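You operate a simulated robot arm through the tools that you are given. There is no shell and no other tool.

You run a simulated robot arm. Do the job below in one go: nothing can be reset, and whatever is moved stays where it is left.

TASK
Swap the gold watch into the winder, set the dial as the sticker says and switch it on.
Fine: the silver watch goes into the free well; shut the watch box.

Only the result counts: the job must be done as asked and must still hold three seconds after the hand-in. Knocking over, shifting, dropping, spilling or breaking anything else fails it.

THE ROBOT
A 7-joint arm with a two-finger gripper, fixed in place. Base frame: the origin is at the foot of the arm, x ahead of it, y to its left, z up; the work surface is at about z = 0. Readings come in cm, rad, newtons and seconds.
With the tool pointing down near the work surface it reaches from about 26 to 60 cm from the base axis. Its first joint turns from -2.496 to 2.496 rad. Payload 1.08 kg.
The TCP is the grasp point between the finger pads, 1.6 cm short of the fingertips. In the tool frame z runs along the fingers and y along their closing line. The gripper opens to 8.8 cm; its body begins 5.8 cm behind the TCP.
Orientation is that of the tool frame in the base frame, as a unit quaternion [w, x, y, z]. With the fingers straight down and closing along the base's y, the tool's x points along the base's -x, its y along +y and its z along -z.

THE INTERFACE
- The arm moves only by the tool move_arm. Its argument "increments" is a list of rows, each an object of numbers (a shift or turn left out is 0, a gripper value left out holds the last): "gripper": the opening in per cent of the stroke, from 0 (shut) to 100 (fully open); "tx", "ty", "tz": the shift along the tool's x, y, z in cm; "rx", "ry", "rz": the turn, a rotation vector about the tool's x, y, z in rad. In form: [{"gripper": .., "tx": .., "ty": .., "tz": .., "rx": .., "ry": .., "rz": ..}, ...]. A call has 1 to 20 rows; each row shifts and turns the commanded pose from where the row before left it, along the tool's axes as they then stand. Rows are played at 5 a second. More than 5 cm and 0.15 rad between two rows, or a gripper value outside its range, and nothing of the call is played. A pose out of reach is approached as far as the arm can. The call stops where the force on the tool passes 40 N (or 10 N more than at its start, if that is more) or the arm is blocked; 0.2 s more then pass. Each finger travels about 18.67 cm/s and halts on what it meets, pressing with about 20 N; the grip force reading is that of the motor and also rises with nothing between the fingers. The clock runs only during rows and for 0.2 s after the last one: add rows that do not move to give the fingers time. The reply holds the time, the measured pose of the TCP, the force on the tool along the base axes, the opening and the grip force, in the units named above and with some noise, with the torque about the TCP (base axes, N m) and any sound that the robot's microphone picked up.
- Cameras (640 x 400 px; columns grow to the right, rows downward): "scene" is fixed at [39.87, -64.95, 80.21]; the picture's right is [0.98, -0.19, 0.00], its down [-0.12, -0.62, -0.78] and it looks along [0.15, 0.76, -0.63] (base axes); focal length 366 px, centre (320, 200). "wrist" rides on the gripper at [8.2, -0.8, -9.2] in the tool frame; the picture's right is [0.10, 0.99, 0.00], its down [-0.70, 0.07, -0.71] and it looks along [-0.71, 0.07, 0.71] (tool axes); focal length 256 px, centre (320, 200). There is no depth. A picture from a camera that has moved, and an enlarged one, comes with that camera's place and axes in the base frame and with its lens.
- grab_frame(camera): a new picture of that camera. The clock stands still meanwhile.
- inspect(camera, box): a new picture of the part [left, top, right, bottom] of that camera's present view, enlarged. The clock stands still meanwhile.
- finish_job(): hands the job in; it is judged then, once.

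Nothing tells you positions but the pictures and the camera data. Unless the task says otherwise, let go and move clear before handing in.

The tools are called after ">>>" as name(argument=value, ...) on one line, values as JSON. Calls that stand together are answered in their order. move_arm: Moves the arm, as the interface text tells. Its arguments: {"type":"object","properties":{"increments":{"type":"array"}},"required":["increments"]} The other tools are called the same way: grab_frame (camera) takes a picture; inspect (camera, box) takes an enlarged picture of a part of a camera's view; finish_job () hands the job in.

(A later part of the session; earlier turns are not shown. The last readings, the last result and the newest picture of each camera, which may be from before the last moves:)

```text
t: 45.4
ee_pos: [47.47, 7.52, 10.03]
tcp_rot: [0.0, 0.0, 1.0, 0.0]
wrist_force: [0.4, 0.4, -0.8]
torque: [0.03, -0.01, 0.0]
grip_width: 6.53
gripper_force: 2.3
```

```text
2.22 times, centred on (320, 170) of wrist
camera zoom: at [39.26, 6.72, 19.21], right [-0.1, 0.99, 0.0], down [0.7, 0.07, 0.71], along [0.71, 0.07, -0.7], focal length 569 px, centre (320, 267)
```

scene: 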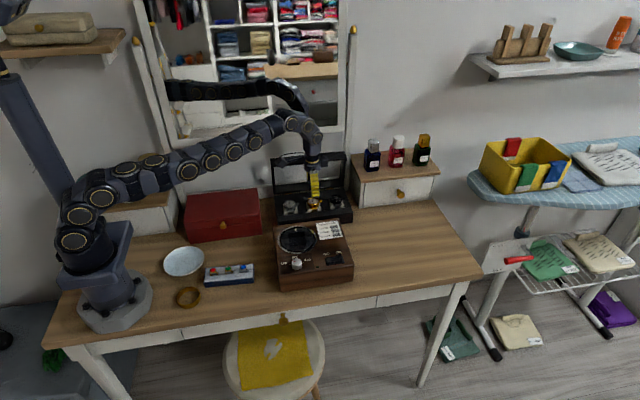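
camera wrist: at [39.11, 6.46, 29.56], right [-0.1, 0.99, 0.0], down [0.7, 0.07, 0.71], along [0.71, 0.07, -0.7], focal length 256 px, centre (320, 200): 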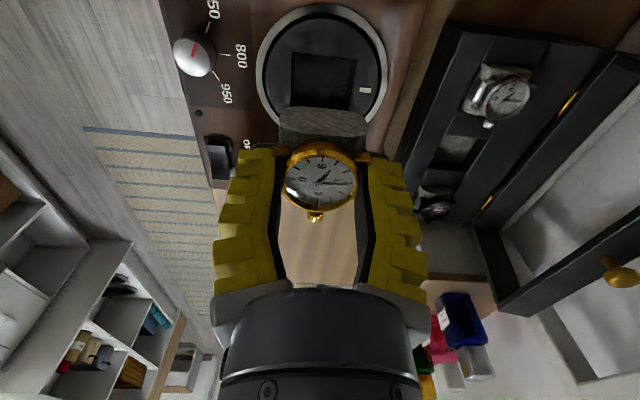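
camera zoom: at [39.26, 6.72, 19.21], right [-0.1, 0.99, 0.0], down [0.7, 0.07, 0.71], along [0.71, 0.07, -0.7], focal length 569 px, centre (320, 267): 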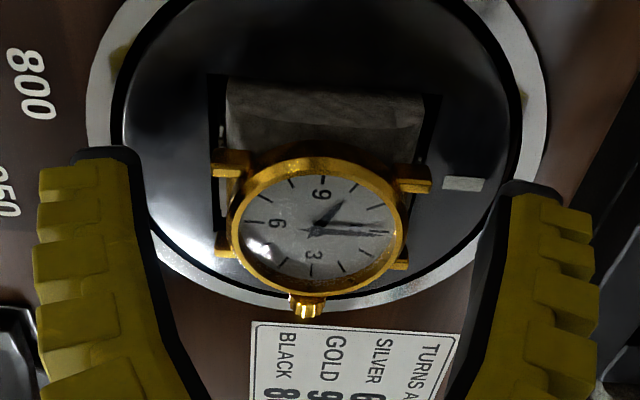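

>>> move_arm(increments=[{"tz": -1.5}, {"tz": -3}, {"tz": -3}, {"tz": -2}, {"ty": -3, "tx": 1}, {"ty": -3, "tx": 1}, {"ty": -2}, {}])

>>> inspect(camera="scene", box=[275, 190, 355, 250])

>>> grab_frame(camera="wrist")

>>> inspect(camera="scene", box=[283, 250, 353, 294])

```text
t: 47.2
ee_pos: [45.52, -0.6, 19.57]
tcp_rot: [0.0, 0.0, 1.0, 0.001]
wrist_force: [0.0, 0.3, -0.1]
torque: [0.0, -0.01, -0.02]
grip_width: 6.53
gripper_force: 2.7
```

```text
6.67 times, centred on (315, 220) of scene
camera zoom: at [39.87, -64.95, 80.21], right [0.98, -0.19, 0.0], down [-0.12, -0.62, -0.78], along [0.15, 0.76, -0.63], focal length 2441 px, centre (353, 67)
```

zoom: 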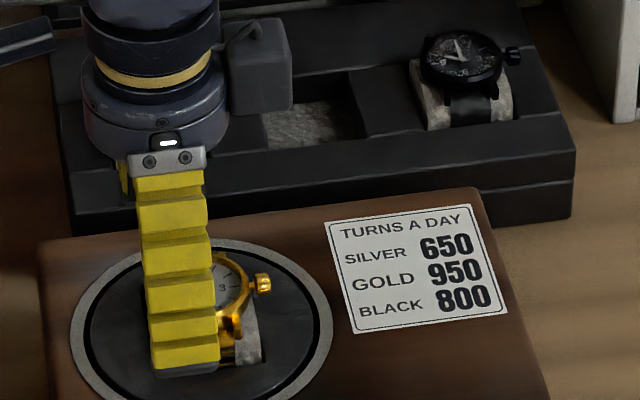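

```text
taken
camera wrist: at [37.35, -1.41, 28.73], right [-0.1, 0.99, 0.0], down [0.7, 0.07, 0.71], along [0.71, 0.07, -0.7], focal length 256 px, centre (320, 200)
```

wrist: 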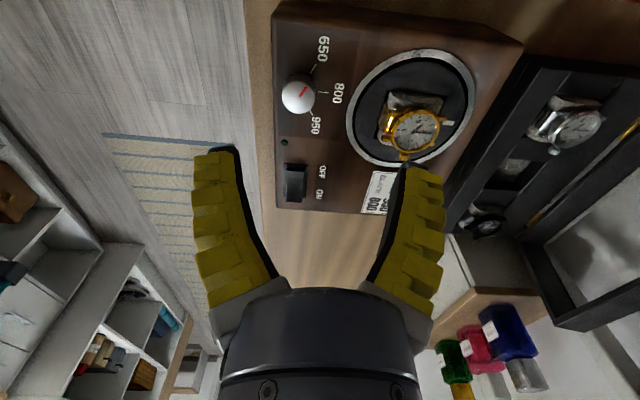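

```text
9.09 times, centred on (318, 272) of scene
camera zoom: at [39.87, -64.95, 80.21], right [0.98, -0.19, 0.0], down [-0.12, -0.62, -0.78], along [0.15, 0.76, -0.63], focal length 3329 px, centre (338, -454)
```

zoom: 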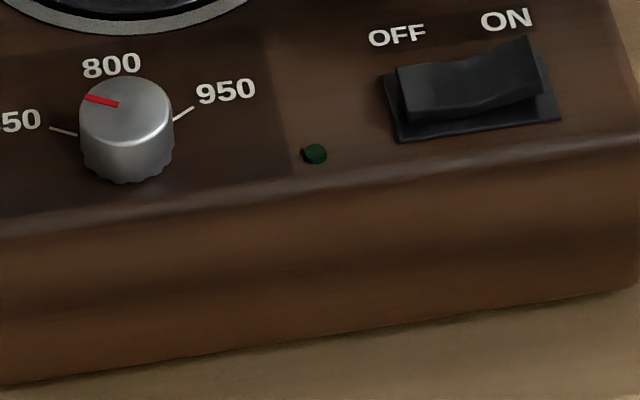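

>>> inspect(camera="wrist", box=[265, 20, 365, 140])

>>> inspect(camera="wrist", box=[265, 120, 365, 220])

```text
3.33 times, centred on (315, 80) of wrist
camera zoom: at [37.35, -1.41, 28.73], right [-0.1, 0.99, 0.0], down [0.7, 0.07, 0.71], along [0.71, 0.07, -0.7], focal length 853 px, centre (337, 600)
```

zoom: 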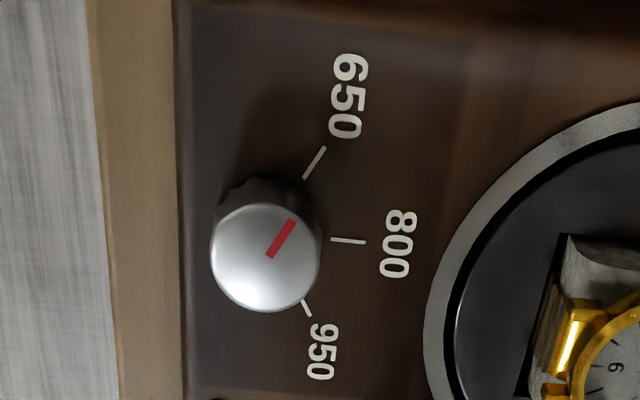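

```text
4.00 times, centred on (315, 170) of wrist
camera zoom: at [37.35, -1.41, 28.73], right [-0.1, 0.99, 0.0], down [0.7, 0.07, 0.71], along [0.71, 0.07, -0.7], focal length 1024 px, centre (340, 320)
```

zoom: 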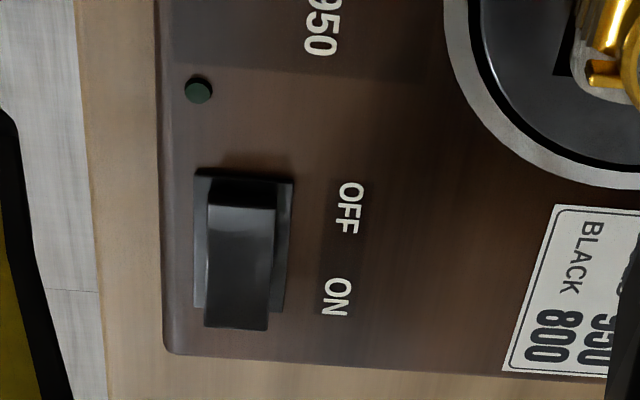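

The gold watch is in the winder. The dial knob's top is at about (45.95, -2.25, 9.0), radius about 1.25 cm, with 650 at 150° and 950 at 30°, so it needs 120° clockwise from above. I'll pre-rotate the hand 60° anticlockwise so the turn is symmetric.

>>> move_arm(increments=[{"tx": -0.43, "ty": -1.65, "gripper": 60}, {"rz": -0.15}, {"rz": -0.15}, {"rz": -0.15}, {"rz": -0.15}, {"rz": -0.15}, {"rz": -0.15}, {"rz": -0.15}, {}, {}])

>>> grab_frame(camera="wrist")

>>> inspect(camera="scene", box=[275, 200, 355, 260])

```text
t: 49.4
ee_pos: [45.87, -2.1, 19.79]
tcp_rot: [0.0, -0.501, 0.865, 0.0]
wrist_force: [0.2, -0.3, 0.3]
torque: [0.0, 0.01, 0.0]
grip_width: 5.75
gripper_force: 3.0
```

```text
taken
camera wrist: at [42.54, -9.58, 28.81], right [-0.91, 0.41, 0.0], down [0.29, 0.64, 0.71], along [0.29, 0.65, -0.71], focal length 256 px, centre (320, 200)
```

wrist: 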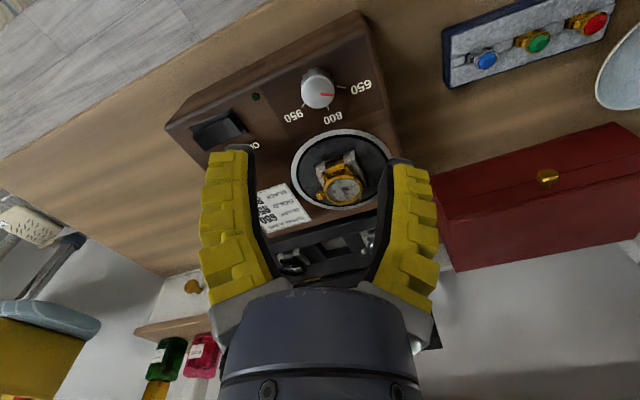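

```text
6.67 times, centred on (315, 230) of scene
camera zoom: at [39.87, -64.95, 80.21], right [0.98, -0.19, 0.0], down [-0.12, -0.62, -0.78], along [0.15, 0.76, -0.63], focal length 2441 px, centre (353, 0)
```

zoom: 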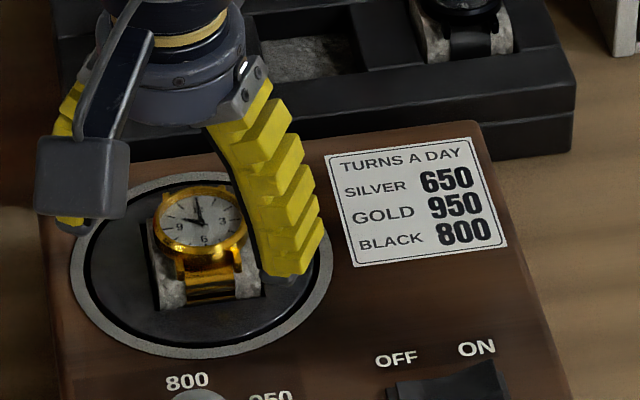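

>>> move_arm(increments=[{"tx": 0.09, "ty": -0.14, "tz": 3}, {"tz": 3}, {"tz": 1.5}, {}, {}])

>>> grab_frame(camera="wrist")

>>> inspect(camera="wrist", box=[220, 80, 420, 240])

>>> inspect(camera="scene", box=[275, 215, 355, 275])

```text
t: 50.6
ee_pos: [45.85, -2.24, 12.22]
tcp_rot: [0.0, -0.501, 0.865, 0.0]
wrist_force: [0.2, -0.7, -0.5]
torque: [-0.01, 0.04, 0.0]
grip_width: 5.68
gripper_force: 2.9
```

```text
taken
camera wrist: at [42.51, -9.77, 21.22], right [-0.91, 0.41, 0.0], down [0.29, 0.64, 0.71], along [0.29, 0.65, -0.71], focal length 256 px, centre (320, 200)
```

wrist: 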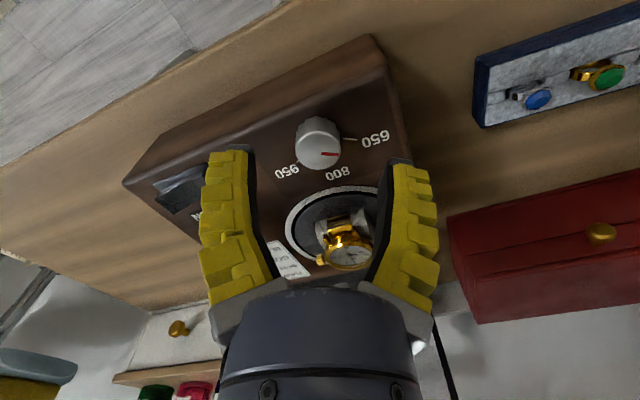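

```text
2.50 times, centred on (320, 160) of wrist
camera zoom: at [42.51, -9.77, 21.22], right [-0.91, 0.41, 0.0], down [0.29, 0.64, 0.71], along [0.29, 0.65, -0.71], focal length 640 px, centre (320, 300)
```

zoom: 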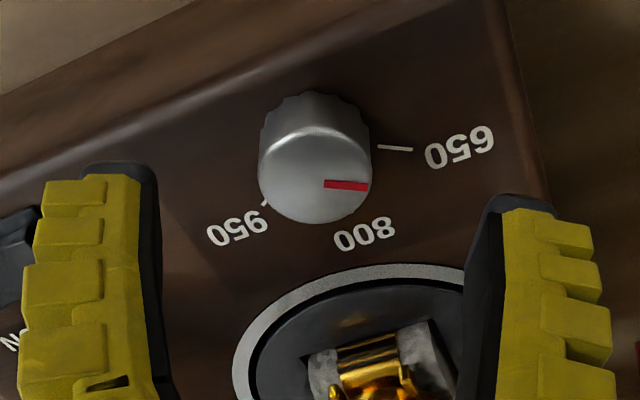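

```text
6.67 times, centred on (315, 245) of scene
camera zoom: at [39.87, -64.95, 80.21], right [0.98, -0.19, 0.0], down [-0.12, -0.62, -0.78], along [0.15, 0.76, -0.63], focal length 2441 px, centre (353, -100)
```

zoom: 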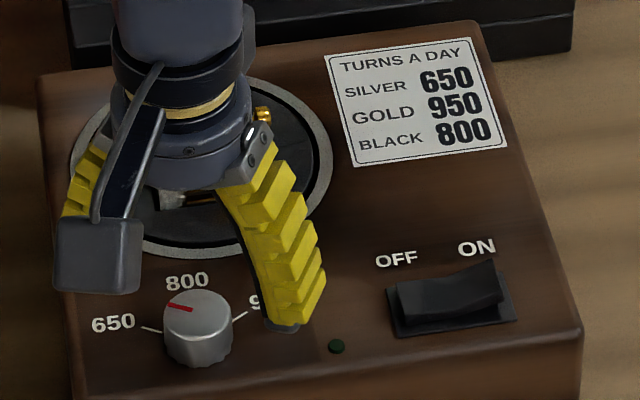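

>>> move_arm(increments=[{"tx": -0.11, "ty": -0.11, "tz": 1.5}, {"tz": 1}, {"tz": 0.6}, {}, {}])

>>> inspect(camera="wrist", box=[220, 100, 420, 260])

>>> inspect(camera="scene", box=[275, 225, 345, 280])

```text
t: 51.8
ee_pos: [46.05, -2.39, 9.02]
tcp_rot: [0.0, -0.501, 0.865, 0.001]
wrist_force: [-1.2, 0.0, -0.1]
torque: [0.0, -0.01, -0.02]
grip_width: 5.72
gripper_force: 3.1
```

```text
2.50 times, centred on (320, 180) of wrist
camera zoom: at [42.7, -9.75, 18.1], right [-0.91, 0.41, 0.0], down [0.29, 0.64, 0.71], along [0.29, 0.65, -0.7], focal length 640 px, centre (320, 250)
```

zoom: 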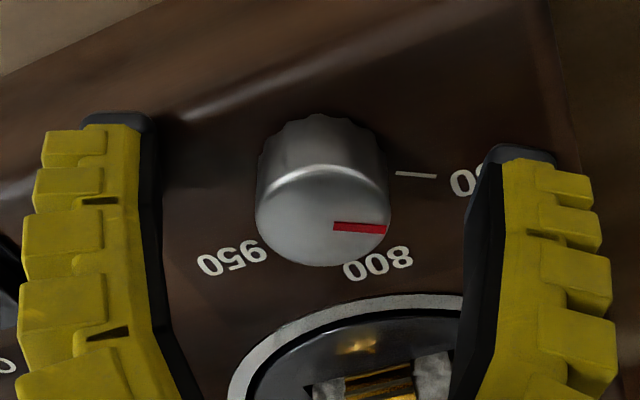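

```text
7.27 times, centred on (310, 252) of scene
camera zoom: at [39.87, -64.95, 80.21], right [0.98, -0.19, 0.0], down [-0.12, -0.62, -0.78], along [0.15, 0.76, -0.63], focal length 2663 px, centre (393, -182)
```

zoom: 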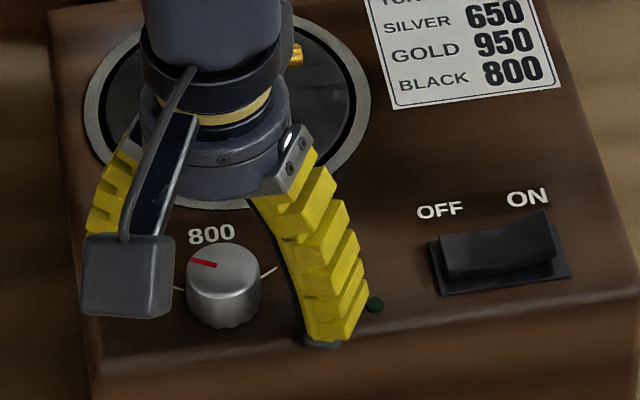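

>>> move_arm(increments=[{"gripper": 50}, {"gripper": 40}, {"gripper": 32}, {"gripper": 26}, {"gripper": 20}, {}, {}])

>>> inspect(camera="wrist", box=[220, 100, 420, 260])

>>> inspect(camera="scene", box=[275, 225, 345, 280])

```text
t: 53.4
ee_pos: [46.15, -2.2, 8.96]
tcp_rot: [0.001, -0.501, 0.866, 0.0]
wrist_force: [-2.1, 7.9, 28.7]
torque: [0.21, 0.22, 0.0]
grip_width: 2.25
gripper_force: 15.7
```

```text
2.50 times, centred on (320, 180) of wrist
camera zoom: at [42.73, -9.71, 18.14], right [-0.91, 0.41, 0.0], down [0.29, 0.64, 0.71], along [0.29, 0.65, -0.7], focal length 640 px, centre (320, 250)
```

zoom: 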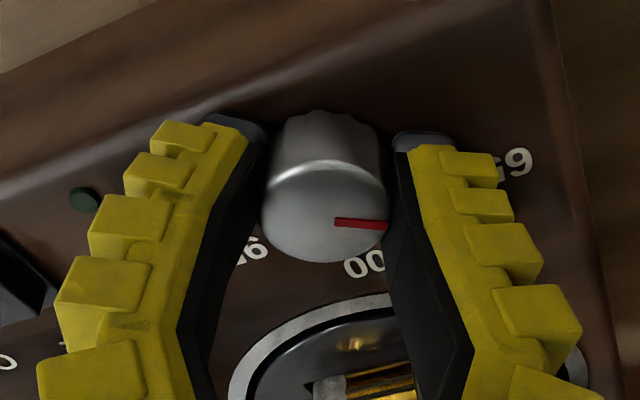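

```text
7.27 times, centred on (310, 252) of scene
camera zoom: at [39.87, -64.95, 80.21], right [0.98, -0.19, 0.0], down [-0.12, -0.62, -0.78], along [0.15, 0.76, -0.63], focal length 2663 px, centre (393, -182)
```

zoom: 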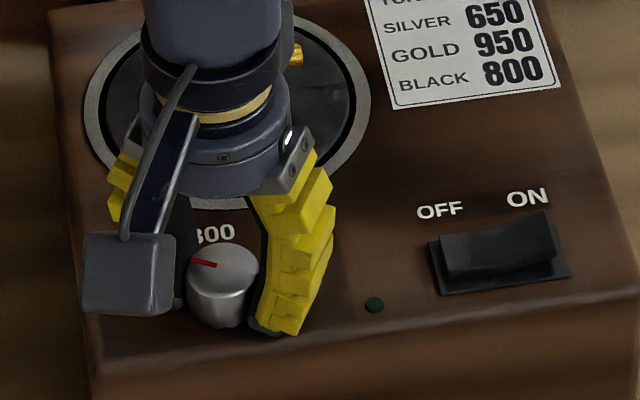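

>>> move_arm(increments=[{"tz": -0.2}, {}, {}])

>>> inspect(camera="wrist", box=[220, 100, 420, 260])

```text
t: 54.2
ee_pos: [46.05, -2.3, 9.2]
tcp_rot: [-0.002, -0.501, 0.865, 0.002]
wrist_force: [-3.2, 2.0, -0.1]
torque: [0.05, 0.05, 0.0]
grip_width: 2.42
gripper_force: 5.5
```

```text
2.50 times, centred on (320, 180) of wrist
camera zoom: at [42.72, -9.79, 18.27], right [-0.91, 0.41, 0.0], down [0.29, 0.64, 0.71], along [0.29, 0.65, -0.71], focal length 640 px, centre (320, 250)
```

zoom: 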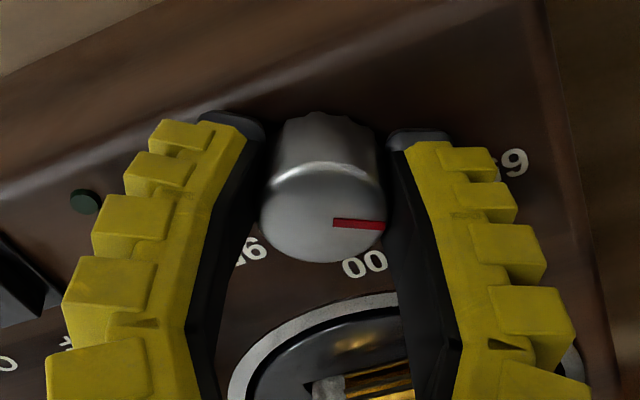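

>>> move_arm(increments=[{"tz": -0.15}, {"gripper": 14}, {"gripper": 8}, {}, {}])

>>> inspect(camera="wrist", box=[220, 100, 420, 260])

```text
t: 55.4
ee_pos: [46.02, -2.27, 9.58]
tcp_rot: [-0.001, -0.501, 0.865, 0.0]
wrist_force: [-13.5, 1.9, 9.3]
torque: [-0.13, 0.13, -0.01]
grip_width: 1.66
gripper_force: 22.3
```

```text
2.50 times, centred on (320, 180) of wrist
camera zoom: at [42.72, -9.75, 18.57], right [-0.91, 0.41, 0.0], down [0.29, 0.64, 0.71], along [0.29, 0.65, -0.71], focal length 640 px, centre (320, 250)
```

zoom: 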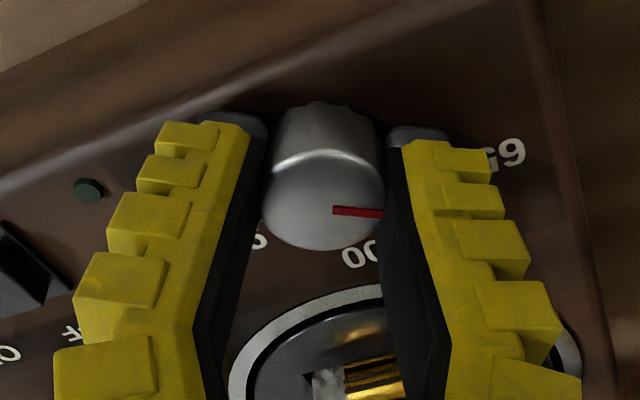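

>>> move_arm(increments=[{"ty": 0.12, "tz": -0.1}, {}, {}])

>>> inspect(camera="wrist", box=[220, 100, 420, 260])

>>> inspect(camera="scene", box=[275, 225, 345, 280])

```text
t: 56.2
ee_pos: [46.02, -2.24, 9.51]
tcp_rot: [0.0, -0.501, 0.866, 0.0]
wrist_force: [-3.0, 1.1, -4.5]
torque: [-0.1, -0.04, 0.07]
grip_width: 1.49
gripper_force: 21.8
```

```text
2.50 times, centred on (320, 180) of wrist
camera zoom: at [42.67, -9.74, 18.6], right [-0.91, 0.41, 0.0], down [0.29, 0.64, 0.71], along [0.29, 0.65, -0.7], focal length 640 px, centre (320, 250)
```

zoom: 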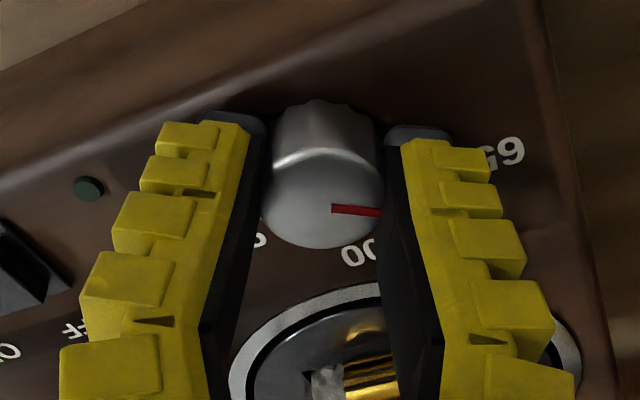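

```text
7.27 times, centred on (310, 252) of scene
camera zoom: at [39.87, -64.95, 80.21], right [0.98, -0.19, 0.0], down [-0.12, -0.62, -0.78], along [0.15, 0.76, -0.63], focal length 2663 px, centre (393, -182)
```

zoom: 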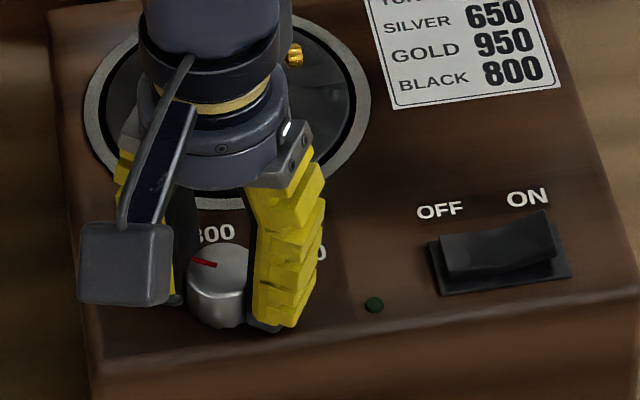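

The knob is gripped with little side load. I'll turn the first part clockwise and check that it follows.

>>> move_arm(increments=[{"rz": 0.1}, {"rz": 0.1}, {"rz": 0.1}, {"rz": 0.1}, {"rz": 0.1}, {}, {}])

>>> inspect(camera="wrist", box=[220, 100, 420, 260])

>>> inspect(camera="scene", box=[275, 225, 345, 280])

```text
t: 57.8
ee_pos: [46.07, -2.18, 9.45]
tcp_rot: [0.0, -0.27, 0.963, 0.0]
wrist_force: [-0.8, 2.5, -7.9]
torque: [-0.17, -0.02, 0.02]
grip_width: 1.4
gripper_force: 22.3
```

```text
2.50 times, centred on (320, 180) of wrist
camera zoom: at [39.47, -7.21, 18.63], right [-0.61, 0.8, 0.0], down [0.56, 0.43, 0.71], along [0.56, 0.43, -0.71], focal length 640 px, centre (320, 250)
```

zoom: 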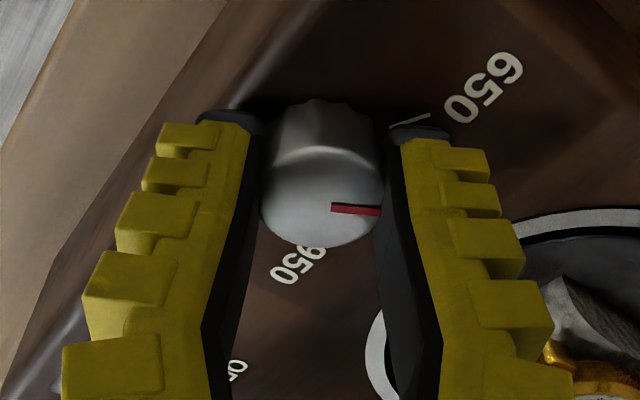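

```text
7.27 times, centred on (310, 252) of scene
camera zoom: at [39.87, -64.95, 80.21], right [0.98, -0.19, 0.0], down [-0.12, -0.62, -0.78], along [0.15, 0.76, -0.63], focal length 2663 px, centre (393, -182)
```

zoom: 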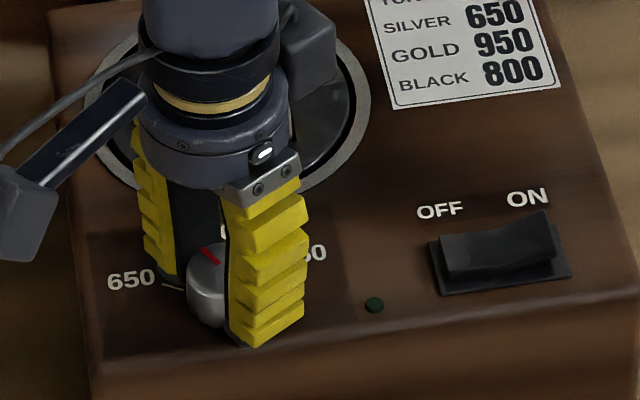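

>>> move_arm(increments=[{"rz": 0.1}, {"rz": 0.1}, {"rz": 0.1}, {"rz": 0.1}, {"rz": 0.1}, {"rz": 0.1}, {"rz": 0.1}, {"rz": 0.1}, {"rz": 0.1}, {"rz": 0.1}, {}, {}])

>>> inspect(camera="wrist", box=[220, 100, 420, 260])

>>> inspect(camera="scene", box=[275, 225, 345, 280])

```text
t: 60.4
ee_pos: [45.89, -2.19, 9.49]
tcp_rot: [0.0, 0.224, 0.975, 0.0]
wrist_force: [-11.2, -1.4, -1.2]
torque: [0.0, 0.24, -0.01]
grip_width: 1.36
gripper_force: 21.9
```

```text
2.50 times, centred on (320, 180) of wrist
camera zoom: at [38.31, 0.59, 18.66], right [0.34, 0.94, 0.0], down [0.66, -0.24, 0.71], along [0.66, -0.24, -0.71], focal length 640 px, centre (320, 250)
```

zoom: 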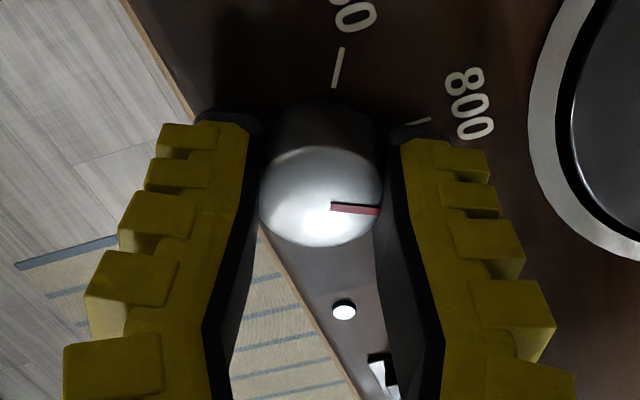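

```text
7.27 times, centred on (310, 252) of scene
camera zoom: at [39.87, -64.95, 80.21], right [0.98, -0.19, 0.0], down [-0.12, -0.62, -0.78], along [0.15, 0.76, -0.63], focal length 2663 px, centre (393, -182)
```

zoom: 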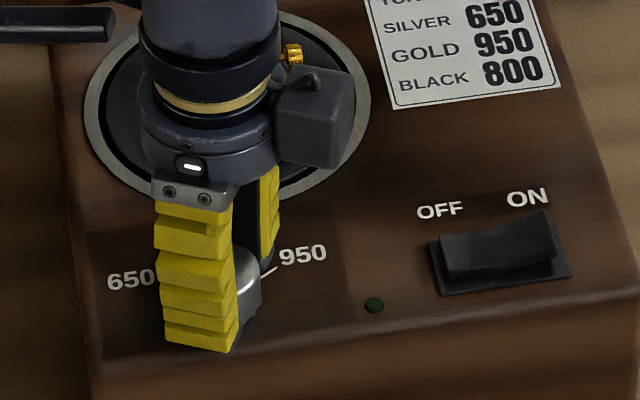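

>>> move_arm(increments=[{"rz": 0.1}, {"rz": 0.1}, {"rz": 0.1}, {"rz": 0.1}, {"rz": 0.1}, {"rz": 0.095}, {}, {}])

>>> inspect(camera="wrist", box=[220, 100, 420, 260])

>>> inspect(camera="scene", box=[275, 225, 345, 280])

```text
t: 62.2
ee_pos: [46.08, -2.24, 9.5]
tcp_rot: [0.0, 0.5, 0.866, -0.001]
wrist_force: [-11.7, -9.8, -10.1]
torque: [-0.07, -0.01, 0.1]
grip_width: 1.32
gripper_force: 21.7
```

```text
2.50 times, centred on (320, 180) of wrist
camera zoom: at [41.21, 4.43, 18.68], right [0.81, 0.59, 0.0], down [0.41, -0.57, 0.71], along [0.41, -0.57, -0.71], focal length 640 px, centre (320, 250)
```

zoom: 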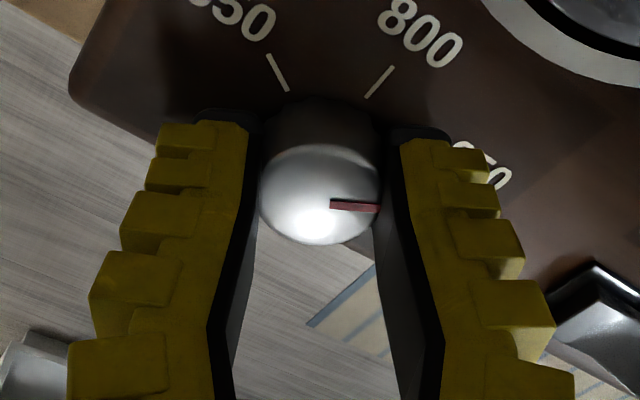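

```text
7.27 times, centred on (310, 252) of scene
camera zoom: at [39.87, -64.95, 80.21], right [0.98, -0.19, 0.0], down [-0.12, -0.62, -0.78], along [0.15, 0.76, -0.63], focal length 2663 px, centre (393, -182)
```

zoom: 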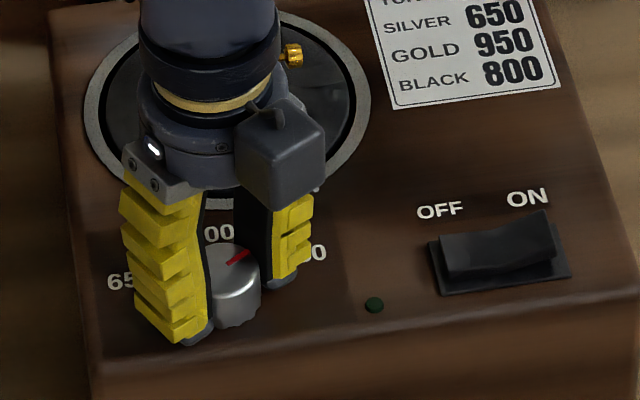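

The pointer now aims at 950. I'll release, rise and check it without the fingers in the way.

>>> move_arm(increments=[{"gripper": 14}, {"gripper": 22}, {"gripper": 32}, {"gripper": 45}, {"gripper": 60}, {}, {"tz": -2}, {"tz": -3}, {"tz": -3}, {}])

>>> inspect(camera="scene", box=[283, 250, 353, 294])

>>> grab_frame(camera="wrist")

>>> inspect(camera="wrist", box=[240, 40, 400, 200])

```text
t: 64.4
ee_pos: [46.06, -2.1, 17.4]
tcp_rot: [-0.001, 0.5, 0.866, 0.001]
wrist_force: [0.3, 0.5, -0.1]
torque: [0.01, 0.0, 0.01]
grip_width: 5.73
gripper_force: 3.4
```

```text
9.09 times, centred on (318, 272) of scene
camera zoom: at [39.87, -64.95, 80.21], right [0.98, -0.19, 0.0], down [-0.12, -0.62, -0.78], along [0.15, 0.76, -0.63], focal length 3329 px, centre (338, -454)
```

zoom: 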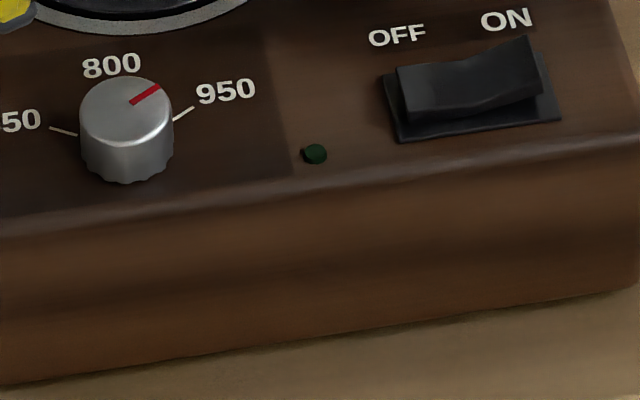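

```text
taken
camera wrist: at [41.15, 4.5, 26.54], right [0.81, 0.59, 0.0], down [0.41, -0.57, 0.71], along [0.42, -0.57, -0.71], focal length 256 px, centre (320, 200)
```

wrist: 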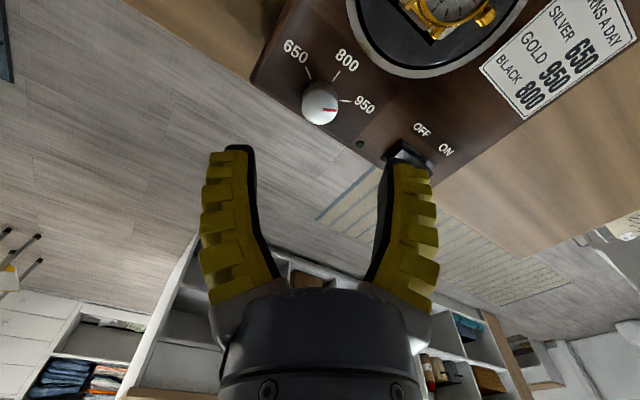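

```text
2.50 times, centred on (320, 120) of wrist
camera zoom: at [41.15, 4.5, 26.54], right [0.81, 0.59, 0.0], down [0.41, -0.57, 0.71], along [0.42, -0.57, -0.71], focal length 640 px, centre (320, 400)
```

zoom: 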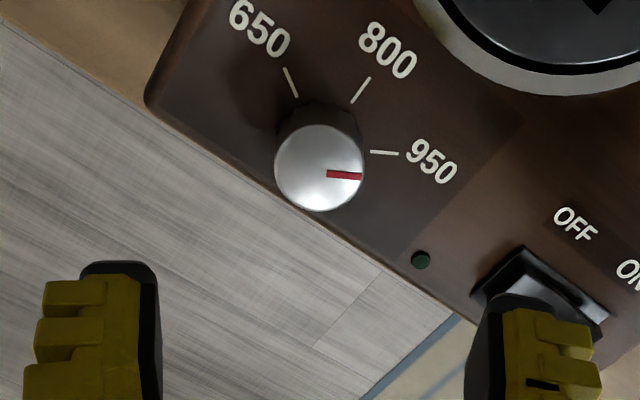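

The pointer is parallel to the 950 tick in both views. Next I'll rotate the hand back, close the fingers and go above the ON end of the rocker at about (57.7, -2.25, 8.3).

>>> move_arm(increments=[{"rz": -0.15}, {"rz": -0.15}, {"rz": -0.15}, {"rz": -0.15}, {"rz": -0.15}, {"rz": -0.15}, {"rz": -0.147}, {"gripper": 0, "tx": -3}, {"tx": -3}, {"tx": -3}, {"tx": -2.5}, {}, {}])

>>> grab_frame(camera="wrist")

>>> inspect(camera="scene", box=[300, 215, 370, 285])

```text
t: 67.2
ee_pos: [57.67, -2.04, 17.63]
tcp_rot: [0.0, 0.0, 1.0, 0.0]
wrist_force: [0.3, -0.6, -0.3]
torque: [-0.01, 0.02, -0.01]
grip_width: 0.0
gripper_force: 20.5
```

```text
taken
camera wrist: at [49.46, -2.95, 26.68], right [-0.1, 0.99, 0.0], down [0.7, 0.07, 0.71], along [0.71, 0.07, -0.71], focal length 256 px, centre (320, 200)
```

wrist: 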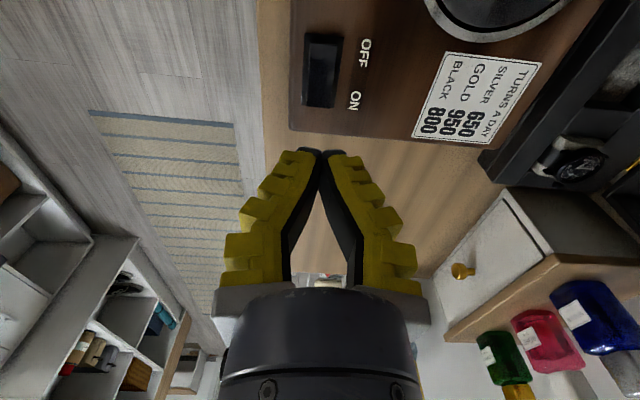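

```text
5.71 times, centred on (335, 250) of scene
camera zoom: at [39.87, -64.95, 80.21], right [0.98, -0.19, 0.0], down [-0.12, -0.62, -0.78], along [0.15, 0.76, -0.63], focal length 2092 px, centre (234, -86)
```

zoom: 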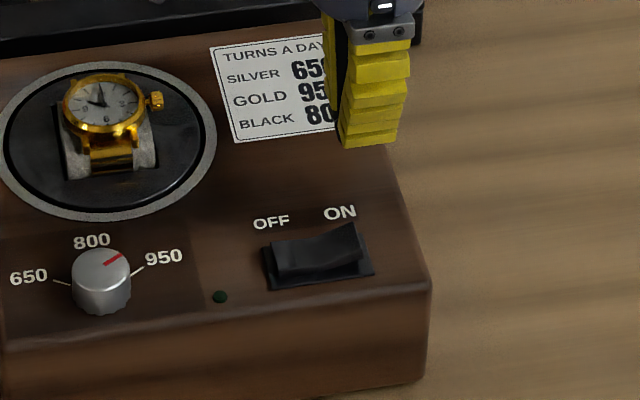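

>>> inspect(camera="wrist", box=[280, 20, 380, 170])

>>> inspect(camera="scene", box=[310, 240, 360, 275])

```text
2.67 times, centred on (330, 95) of wrist
camera zoom: at [49.46, -2.95, 26.68], right [-0.1, 0.99, 0.0], down [0.7, 0.07, 0.71], along [0.71, 0.07, -0.71], focal length 683 px, centre (293, 480)
```

zoom: 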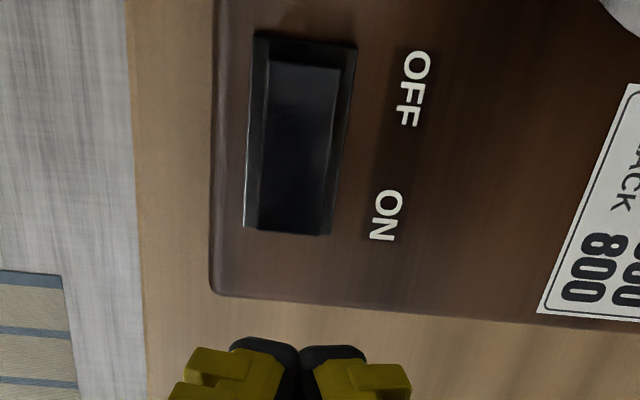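

```text
11.43 times, centred on (335, 258) of scene
camera zoom: at [39.87, -64.95, 80.21], right [0.98, -0.19, 0.0], down [-0.12, -0.62, -0.78], along [0.15, 0.76, -0.63], focal length 4185 px, centre (149, -457)
```

zoom: 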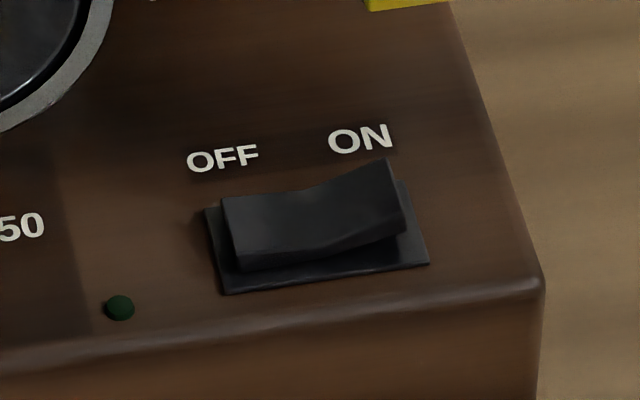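

>>> move_arm(increments=[{"tx": 0.1, "tz": 2.5}, {"tz": 2.5}, {"tz": 1.4}, {}, {}])

>>> inspect(camera="scene", box=[310, 235, 360, 275])

>>> inspect(camera="wrist", box=[260, 80, 380, 180])

```text
t: 68.4
ee_pos: [57.43, -2.11, 11.16]
tcp_rot: [-0.001, 0.0, 1.0, 0.0]
wrist_force: [0.4, 0.2, 0.4]
torque: [0.0, 0.02, -0.02]
grip_width: 0.02
gripper_force: 20.1
```

```text
10.00 times, centred on (335, 255) of scene
camera zoom: at [39.87, -64.95, 80.21], right [0.98, -0.19, 0.0], down [-0.12, -0.62, -0.78], along [0.15, 0.76, -0.63], focal length 3662 px, centre (170, -350)
```

zoom: 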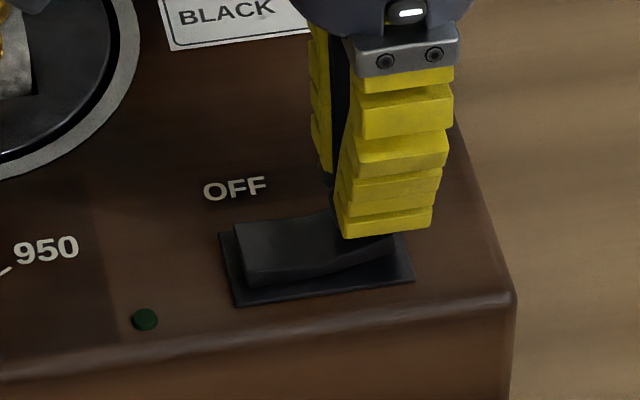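

```text
4.00 times, centred on (320, 130) of wrist
camera zoom: at [49.23, -2.87, 20.21], right [-0.1, 0.99, 0.0], down [0.7, 0.07, 0.71], along [0.71, 0.07, -0.71], focal length 1024 px, centre (320, 480)
```

zoom: 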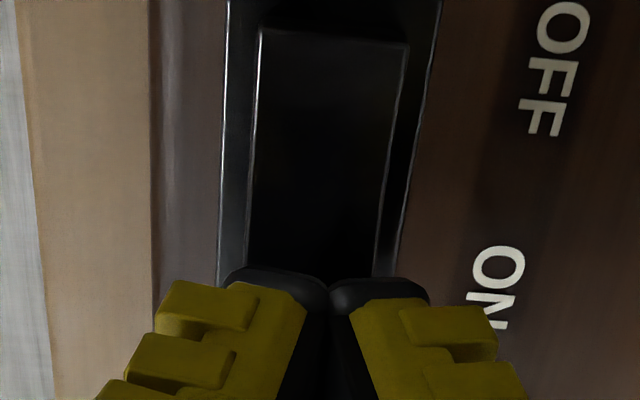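

>>> move_arm(increments=[{"ty": -0.1, "tz": 0.4}, {"tz": 0.3}, {}])

>>> move_arm(increments=[{"tz": 0.25}, {"tz": 0.25}, {}])

```text
t: 69.2
ee_pos: [57.48, -2.25, 10.4]
tcp_rot: [0.0, 0.0, 1.0, 0.0]
wrist_force: [0.7, 0.4, 1.3]
torque: [-0.01, -0.03, 0.02]
grip_width: 0.6
gripper_force: 21.5
```

```text
t: 70.0
ee_pos: [57.45, -2.19, 10.12]
tcp_rot: [0.002, 0.0, 1.0, 0.0]
wrist_force: [-2.2, -0.9, 15.8]
torque: [0.03, 0.12, 0.01]
grip_width: 0.63
gripper_force: 22.0
heard: click
```

I heard a click from the rocker. I'll check whether it flipped and the lamp came on.

>>> inspect(camera="scene", box=[275, 220, 365, 290])

>>> inspect(camera="scene", box=[310, 235, 360, 275])

```text
5.71 times, centred on (320, 255) of scene
camera zoom: at [39.87, -64.95, 80.21], right [0.98, -0.19, 0.0], down [-0.12, -0.62, -0.78], along [0.15, 0.76, -0.63], focal length 2092 px, centre (320, -114)
```

zoom: 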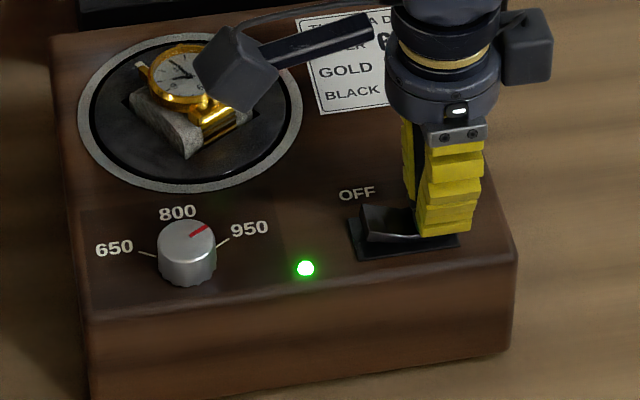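

```text
10.00 times, centred on (335, 255) of scene
camera zoom: at [39.87, -64.95, 80.21], right [0.98, -0.19, 0.0], down [-0.12, -0.62, -0.78], along [0.15, 0.76, -0.63], focal length 3662 px, centre (170, -350)
```

zoom: 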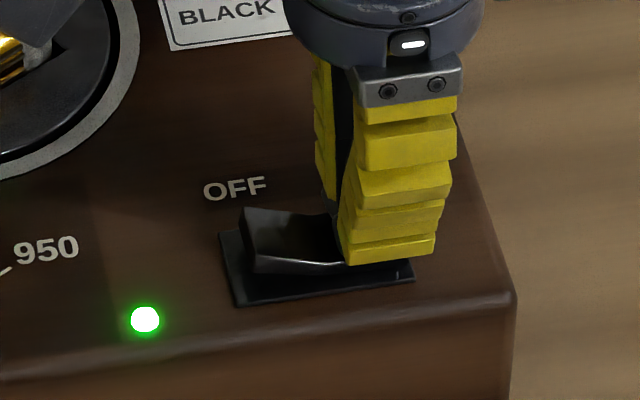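

The lamp is lit and the winder is turning the gold watch. Only the lid remains. I'll lift away and turn the hand so the wrist camera faces the lid and I can measure it properly.

>>> move_arm(increments=[{"tz": -2}, {"tz": -3}, {"tz": -3.5}, {"tz": -3.5}, {"tx": 1.1, "ty": 4, "tz": -1.2}, {"tx": 1.1, "ty": 4, "tz": -1.2}, {"tx": 1.1, "ty": 4, "tz": -1.2}, {"tx": 1.1, "ty": 4, "tz": -1.2}, {"tx": 1.1, "ty": 4, "tz": -1.2}, {"rz": -0.15}, {"rz": -0.15}, {"rz": -0.15}, {"rz": -0.15}, {"rz": -0.15}, {"rz": -0.15}, {"rz": -0.15}, {"rz": -0.15}, {"rz": -0.15}, {"rz": -0.15}, {"rz": -0.071}])

>>> grab_frame(camera="wrist")

>>> grab_frame(camera="scene")

```text
t: 74.2
ee_pos: [51.93, 17.8, 28.02]
tcp_rot: [0.001, 0.707, -0.707, -0.001]
wrist_force: [0.4, -0.3, 0.4]
torque: [-0.03, -0.01, -0.03]
grip_width: 0.0
gripper_force: 21.8
```

```text
taken
camera wrist: at [52.8, 9.61, 36.99], right [-0.99, -0.1, 0.0], down [-0.07, 0.7, 0.71], along [-0.07, 0.71, -0.7], focal length 256 px, centre (320, 200)
```

wrist: 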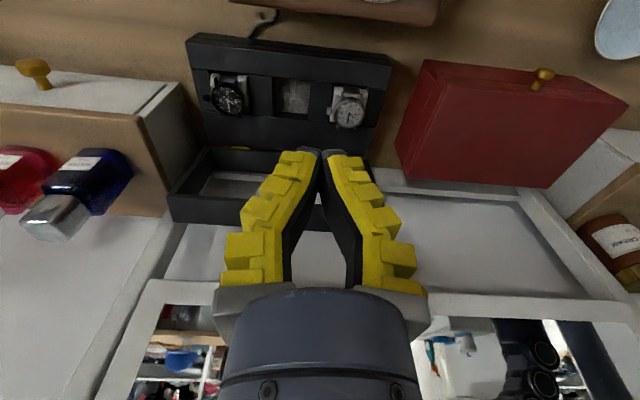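

```text
taken
```

scene: 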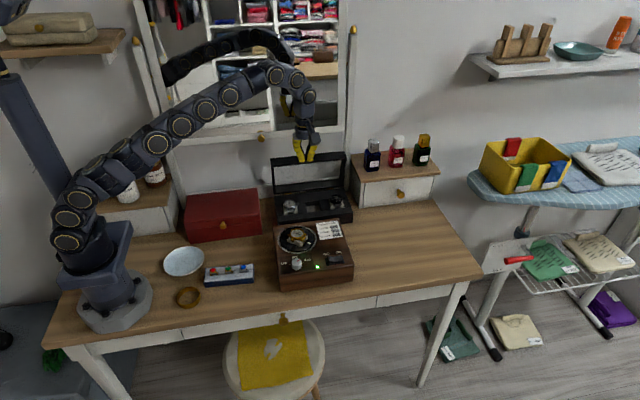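

>>> inspect(camera="wrist", box=[150, 20, 410, 240])

>>> inspect(camera="scene", box=[260, 130, 370, 230])

```text
1.82 times, centred on (280, 130) of wrist
camera zoom: at [52.8, 9.61, 36.99], right [-0.99, -0.1, 0.0], down [-0.07, 0.7, 0.71], along [-0.07, 0.71, -0.7], focal length 465 px, centre (393, 327)
```

zoom: 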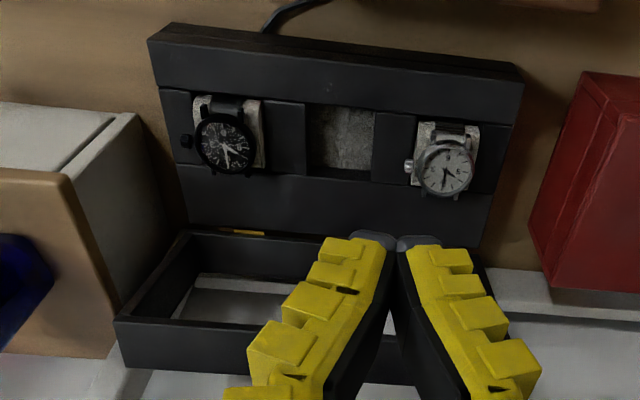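

```text
4.00 times, centred on (315, 180) of scene
camera zoom: at [39.87, -64.95, 80.21], right [0.98, -0.19, 0.0], down [-0.12, -0.62, -0.78], along [0.15, 0.76, -0.63], focal length 1465 px, centre (340, 280)
```

zoom: 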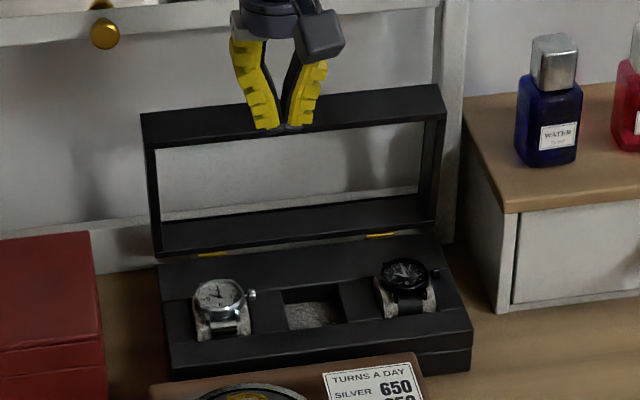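

The lid leans forward about 12° and stays put, so the hinge has friction. Its top edge is at about y 29–32, z 18–19, and the mirror frame stands further back at y≈40. I'll tilt the closed fingers slightly, pass over the lid's top edge left of its knob and pull it forward from behind.

>>> move_arm(increments=[{"ry": -0.15}, {"ry": -0.15}, {"tx": -2.71, "ty": 0.88, "tz": 1.57}, {"tx": -2.71, "ty": 0.88, "tz": 1.57}, {"tx": -2.71, "ty": 0.88, "tz": 1.57}, {}, {}])

>>> grab_frame(camera="wrist")

>>> grab_frame(camera="scene")

```text
t: 75.8
ee_pos: [49.48, 26.97, 26.09]
tcp_rot: [0.105, -0.699, 0.699, 0.106]
wrist_force: [-0.1, -0.6, 0.2]
torque: [-0.04, 0.03, 0.01]
grip_width: 0.0
gripper_force: 21.5
```

```text
taken
camera wrist: at [50.33, 16.44, 32.32], right [-0.99, -0.1, -0.03], down [-0.07, 0.46, 0.88], along [-0.07, 0.88, -0.47], focal length 256 px, centre (320, 200)
```

wrist: 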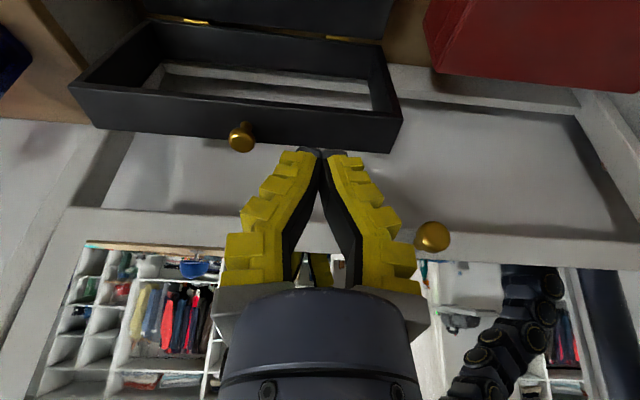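

```text
taken
```

scene: 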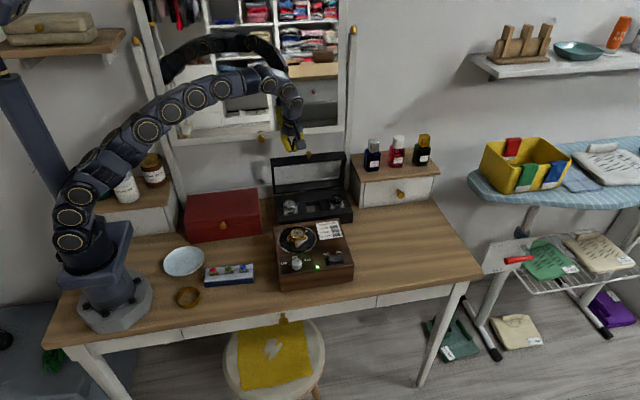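

The mirror frame is much closer than I thought, at y≈35 and z above 24, so hooking from behind is out. Instead I'll grip the lid's knob at about (54.9, 31.3, 19.8) from the front with a tilted hand and guide it along its arc. First the pre-approach.

>>> move_arm(increments=[{"ry": -0.15, "gripper": 45}, {"ry": -0.15}, {"ty": -2.71, "tz": 0.78}, {"ty": -2.71, "tz": 0.78}, {}, {}])

>>> grab_frame(camera="wrist")

>>> inspect(camera="scene", box=[255, 120, 355, 215])

```text
t: 77.2
ee_pos: [54.72, 27.79, 24.52]
tcp_rot: [0.21, -0.675, 0.676, 0.209]
wrist_force: [0.3, 1.2, 0.5]
torque: [-0.01, -0.02, 0.02]
grip_width: 4.46
gripper_force: 3.4
```

```text
taken
camera wrist: at [55.65, 15.94, 27.53], right [-0.99, -0.08, -0.06], down [-0.07, 0.18, 0.98], along [-0.07, 0.98, -0.18], focal length 256 px, centre (320, 200)
```

wrist: 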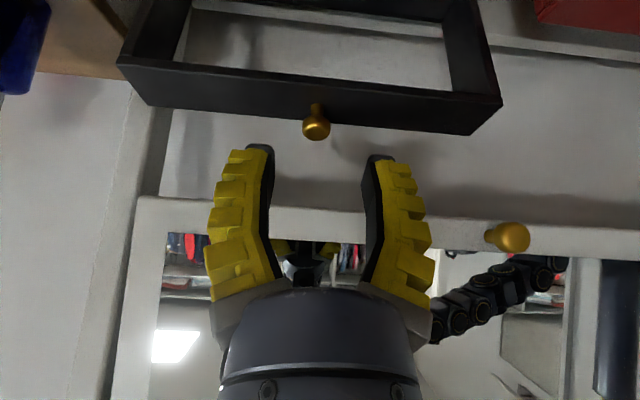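

```text
4.21 times, centred on (305, 168) of scene
camera zoom: at [39.87, -64.95, 80.21], right [0.98, -0.19, 0.0], down [-0.12, -0.62, -0.78], along [0.15, 0.76, -0.63], focal length 1542 px, centre (383, 337)
```

zoom: 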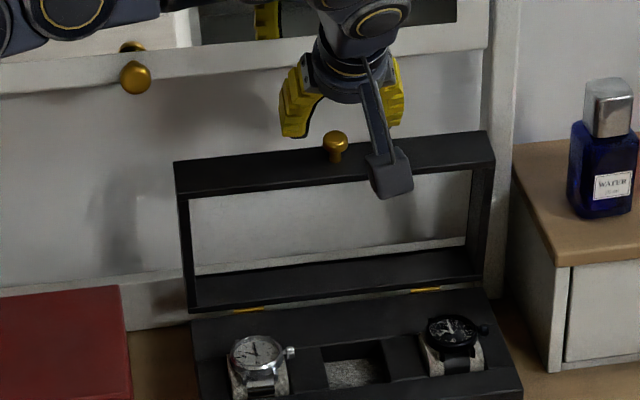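

The lid knob is at (55.0, 31.55, 19.6) and centred between the open fingers. I'll advance along the tool axis to straddle it.

>>> move_arm(increments=[{"tx": -0.32, "ty": -0.28, "tz": 1.5}, {"tz": 1.5}, {"tz": 1.0}, {}, {}])

>>> grab_frame(camera="wrist")

>>> inspect(camera="scene", box=[275, 130, 355, 185])

```text
t: 78.4
ee_pos: [55.03, 30.44, 21.34]
tcp_rot: [-0.209, 0.676, -0.675, -0.209]
wrist_force: [0.2, 0.3, 0.4]
torque: [0.0, 0.06, -0.01]
grip_width: 4.43
gripper_force: 3.4
```

```text
taken
camera wrist: at [55.77, 18.43, 24.22], right [-0.99, -0.08, -0.06], down [-0.07, 0.18, 0.98], along [-0.07, 0.98, -0.18], focal length 256 px, centre (320, 200)
```

wrist: 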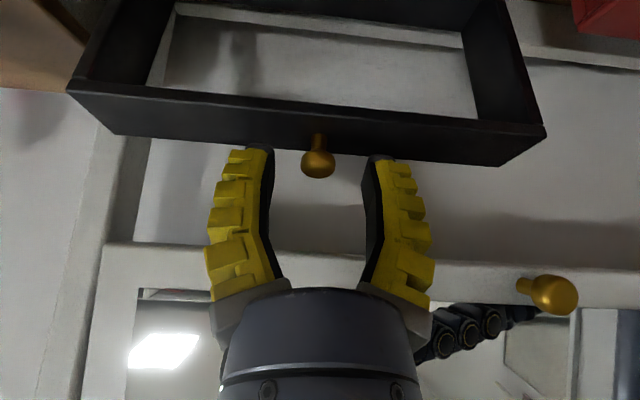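

```text
7.27 times, centred on (315, 158) of scene
camera zoom: at [39.87, -64.95, 80.21], right [0.98, -0.19, 0.0], down [-0.12, -0.62, -0.78], along [0.15, 0.76, -0.63], focal length 2663 px, centre (356, 509)
```

zoom: 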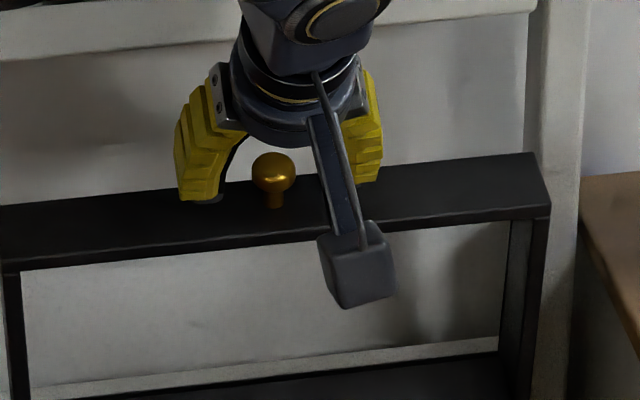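

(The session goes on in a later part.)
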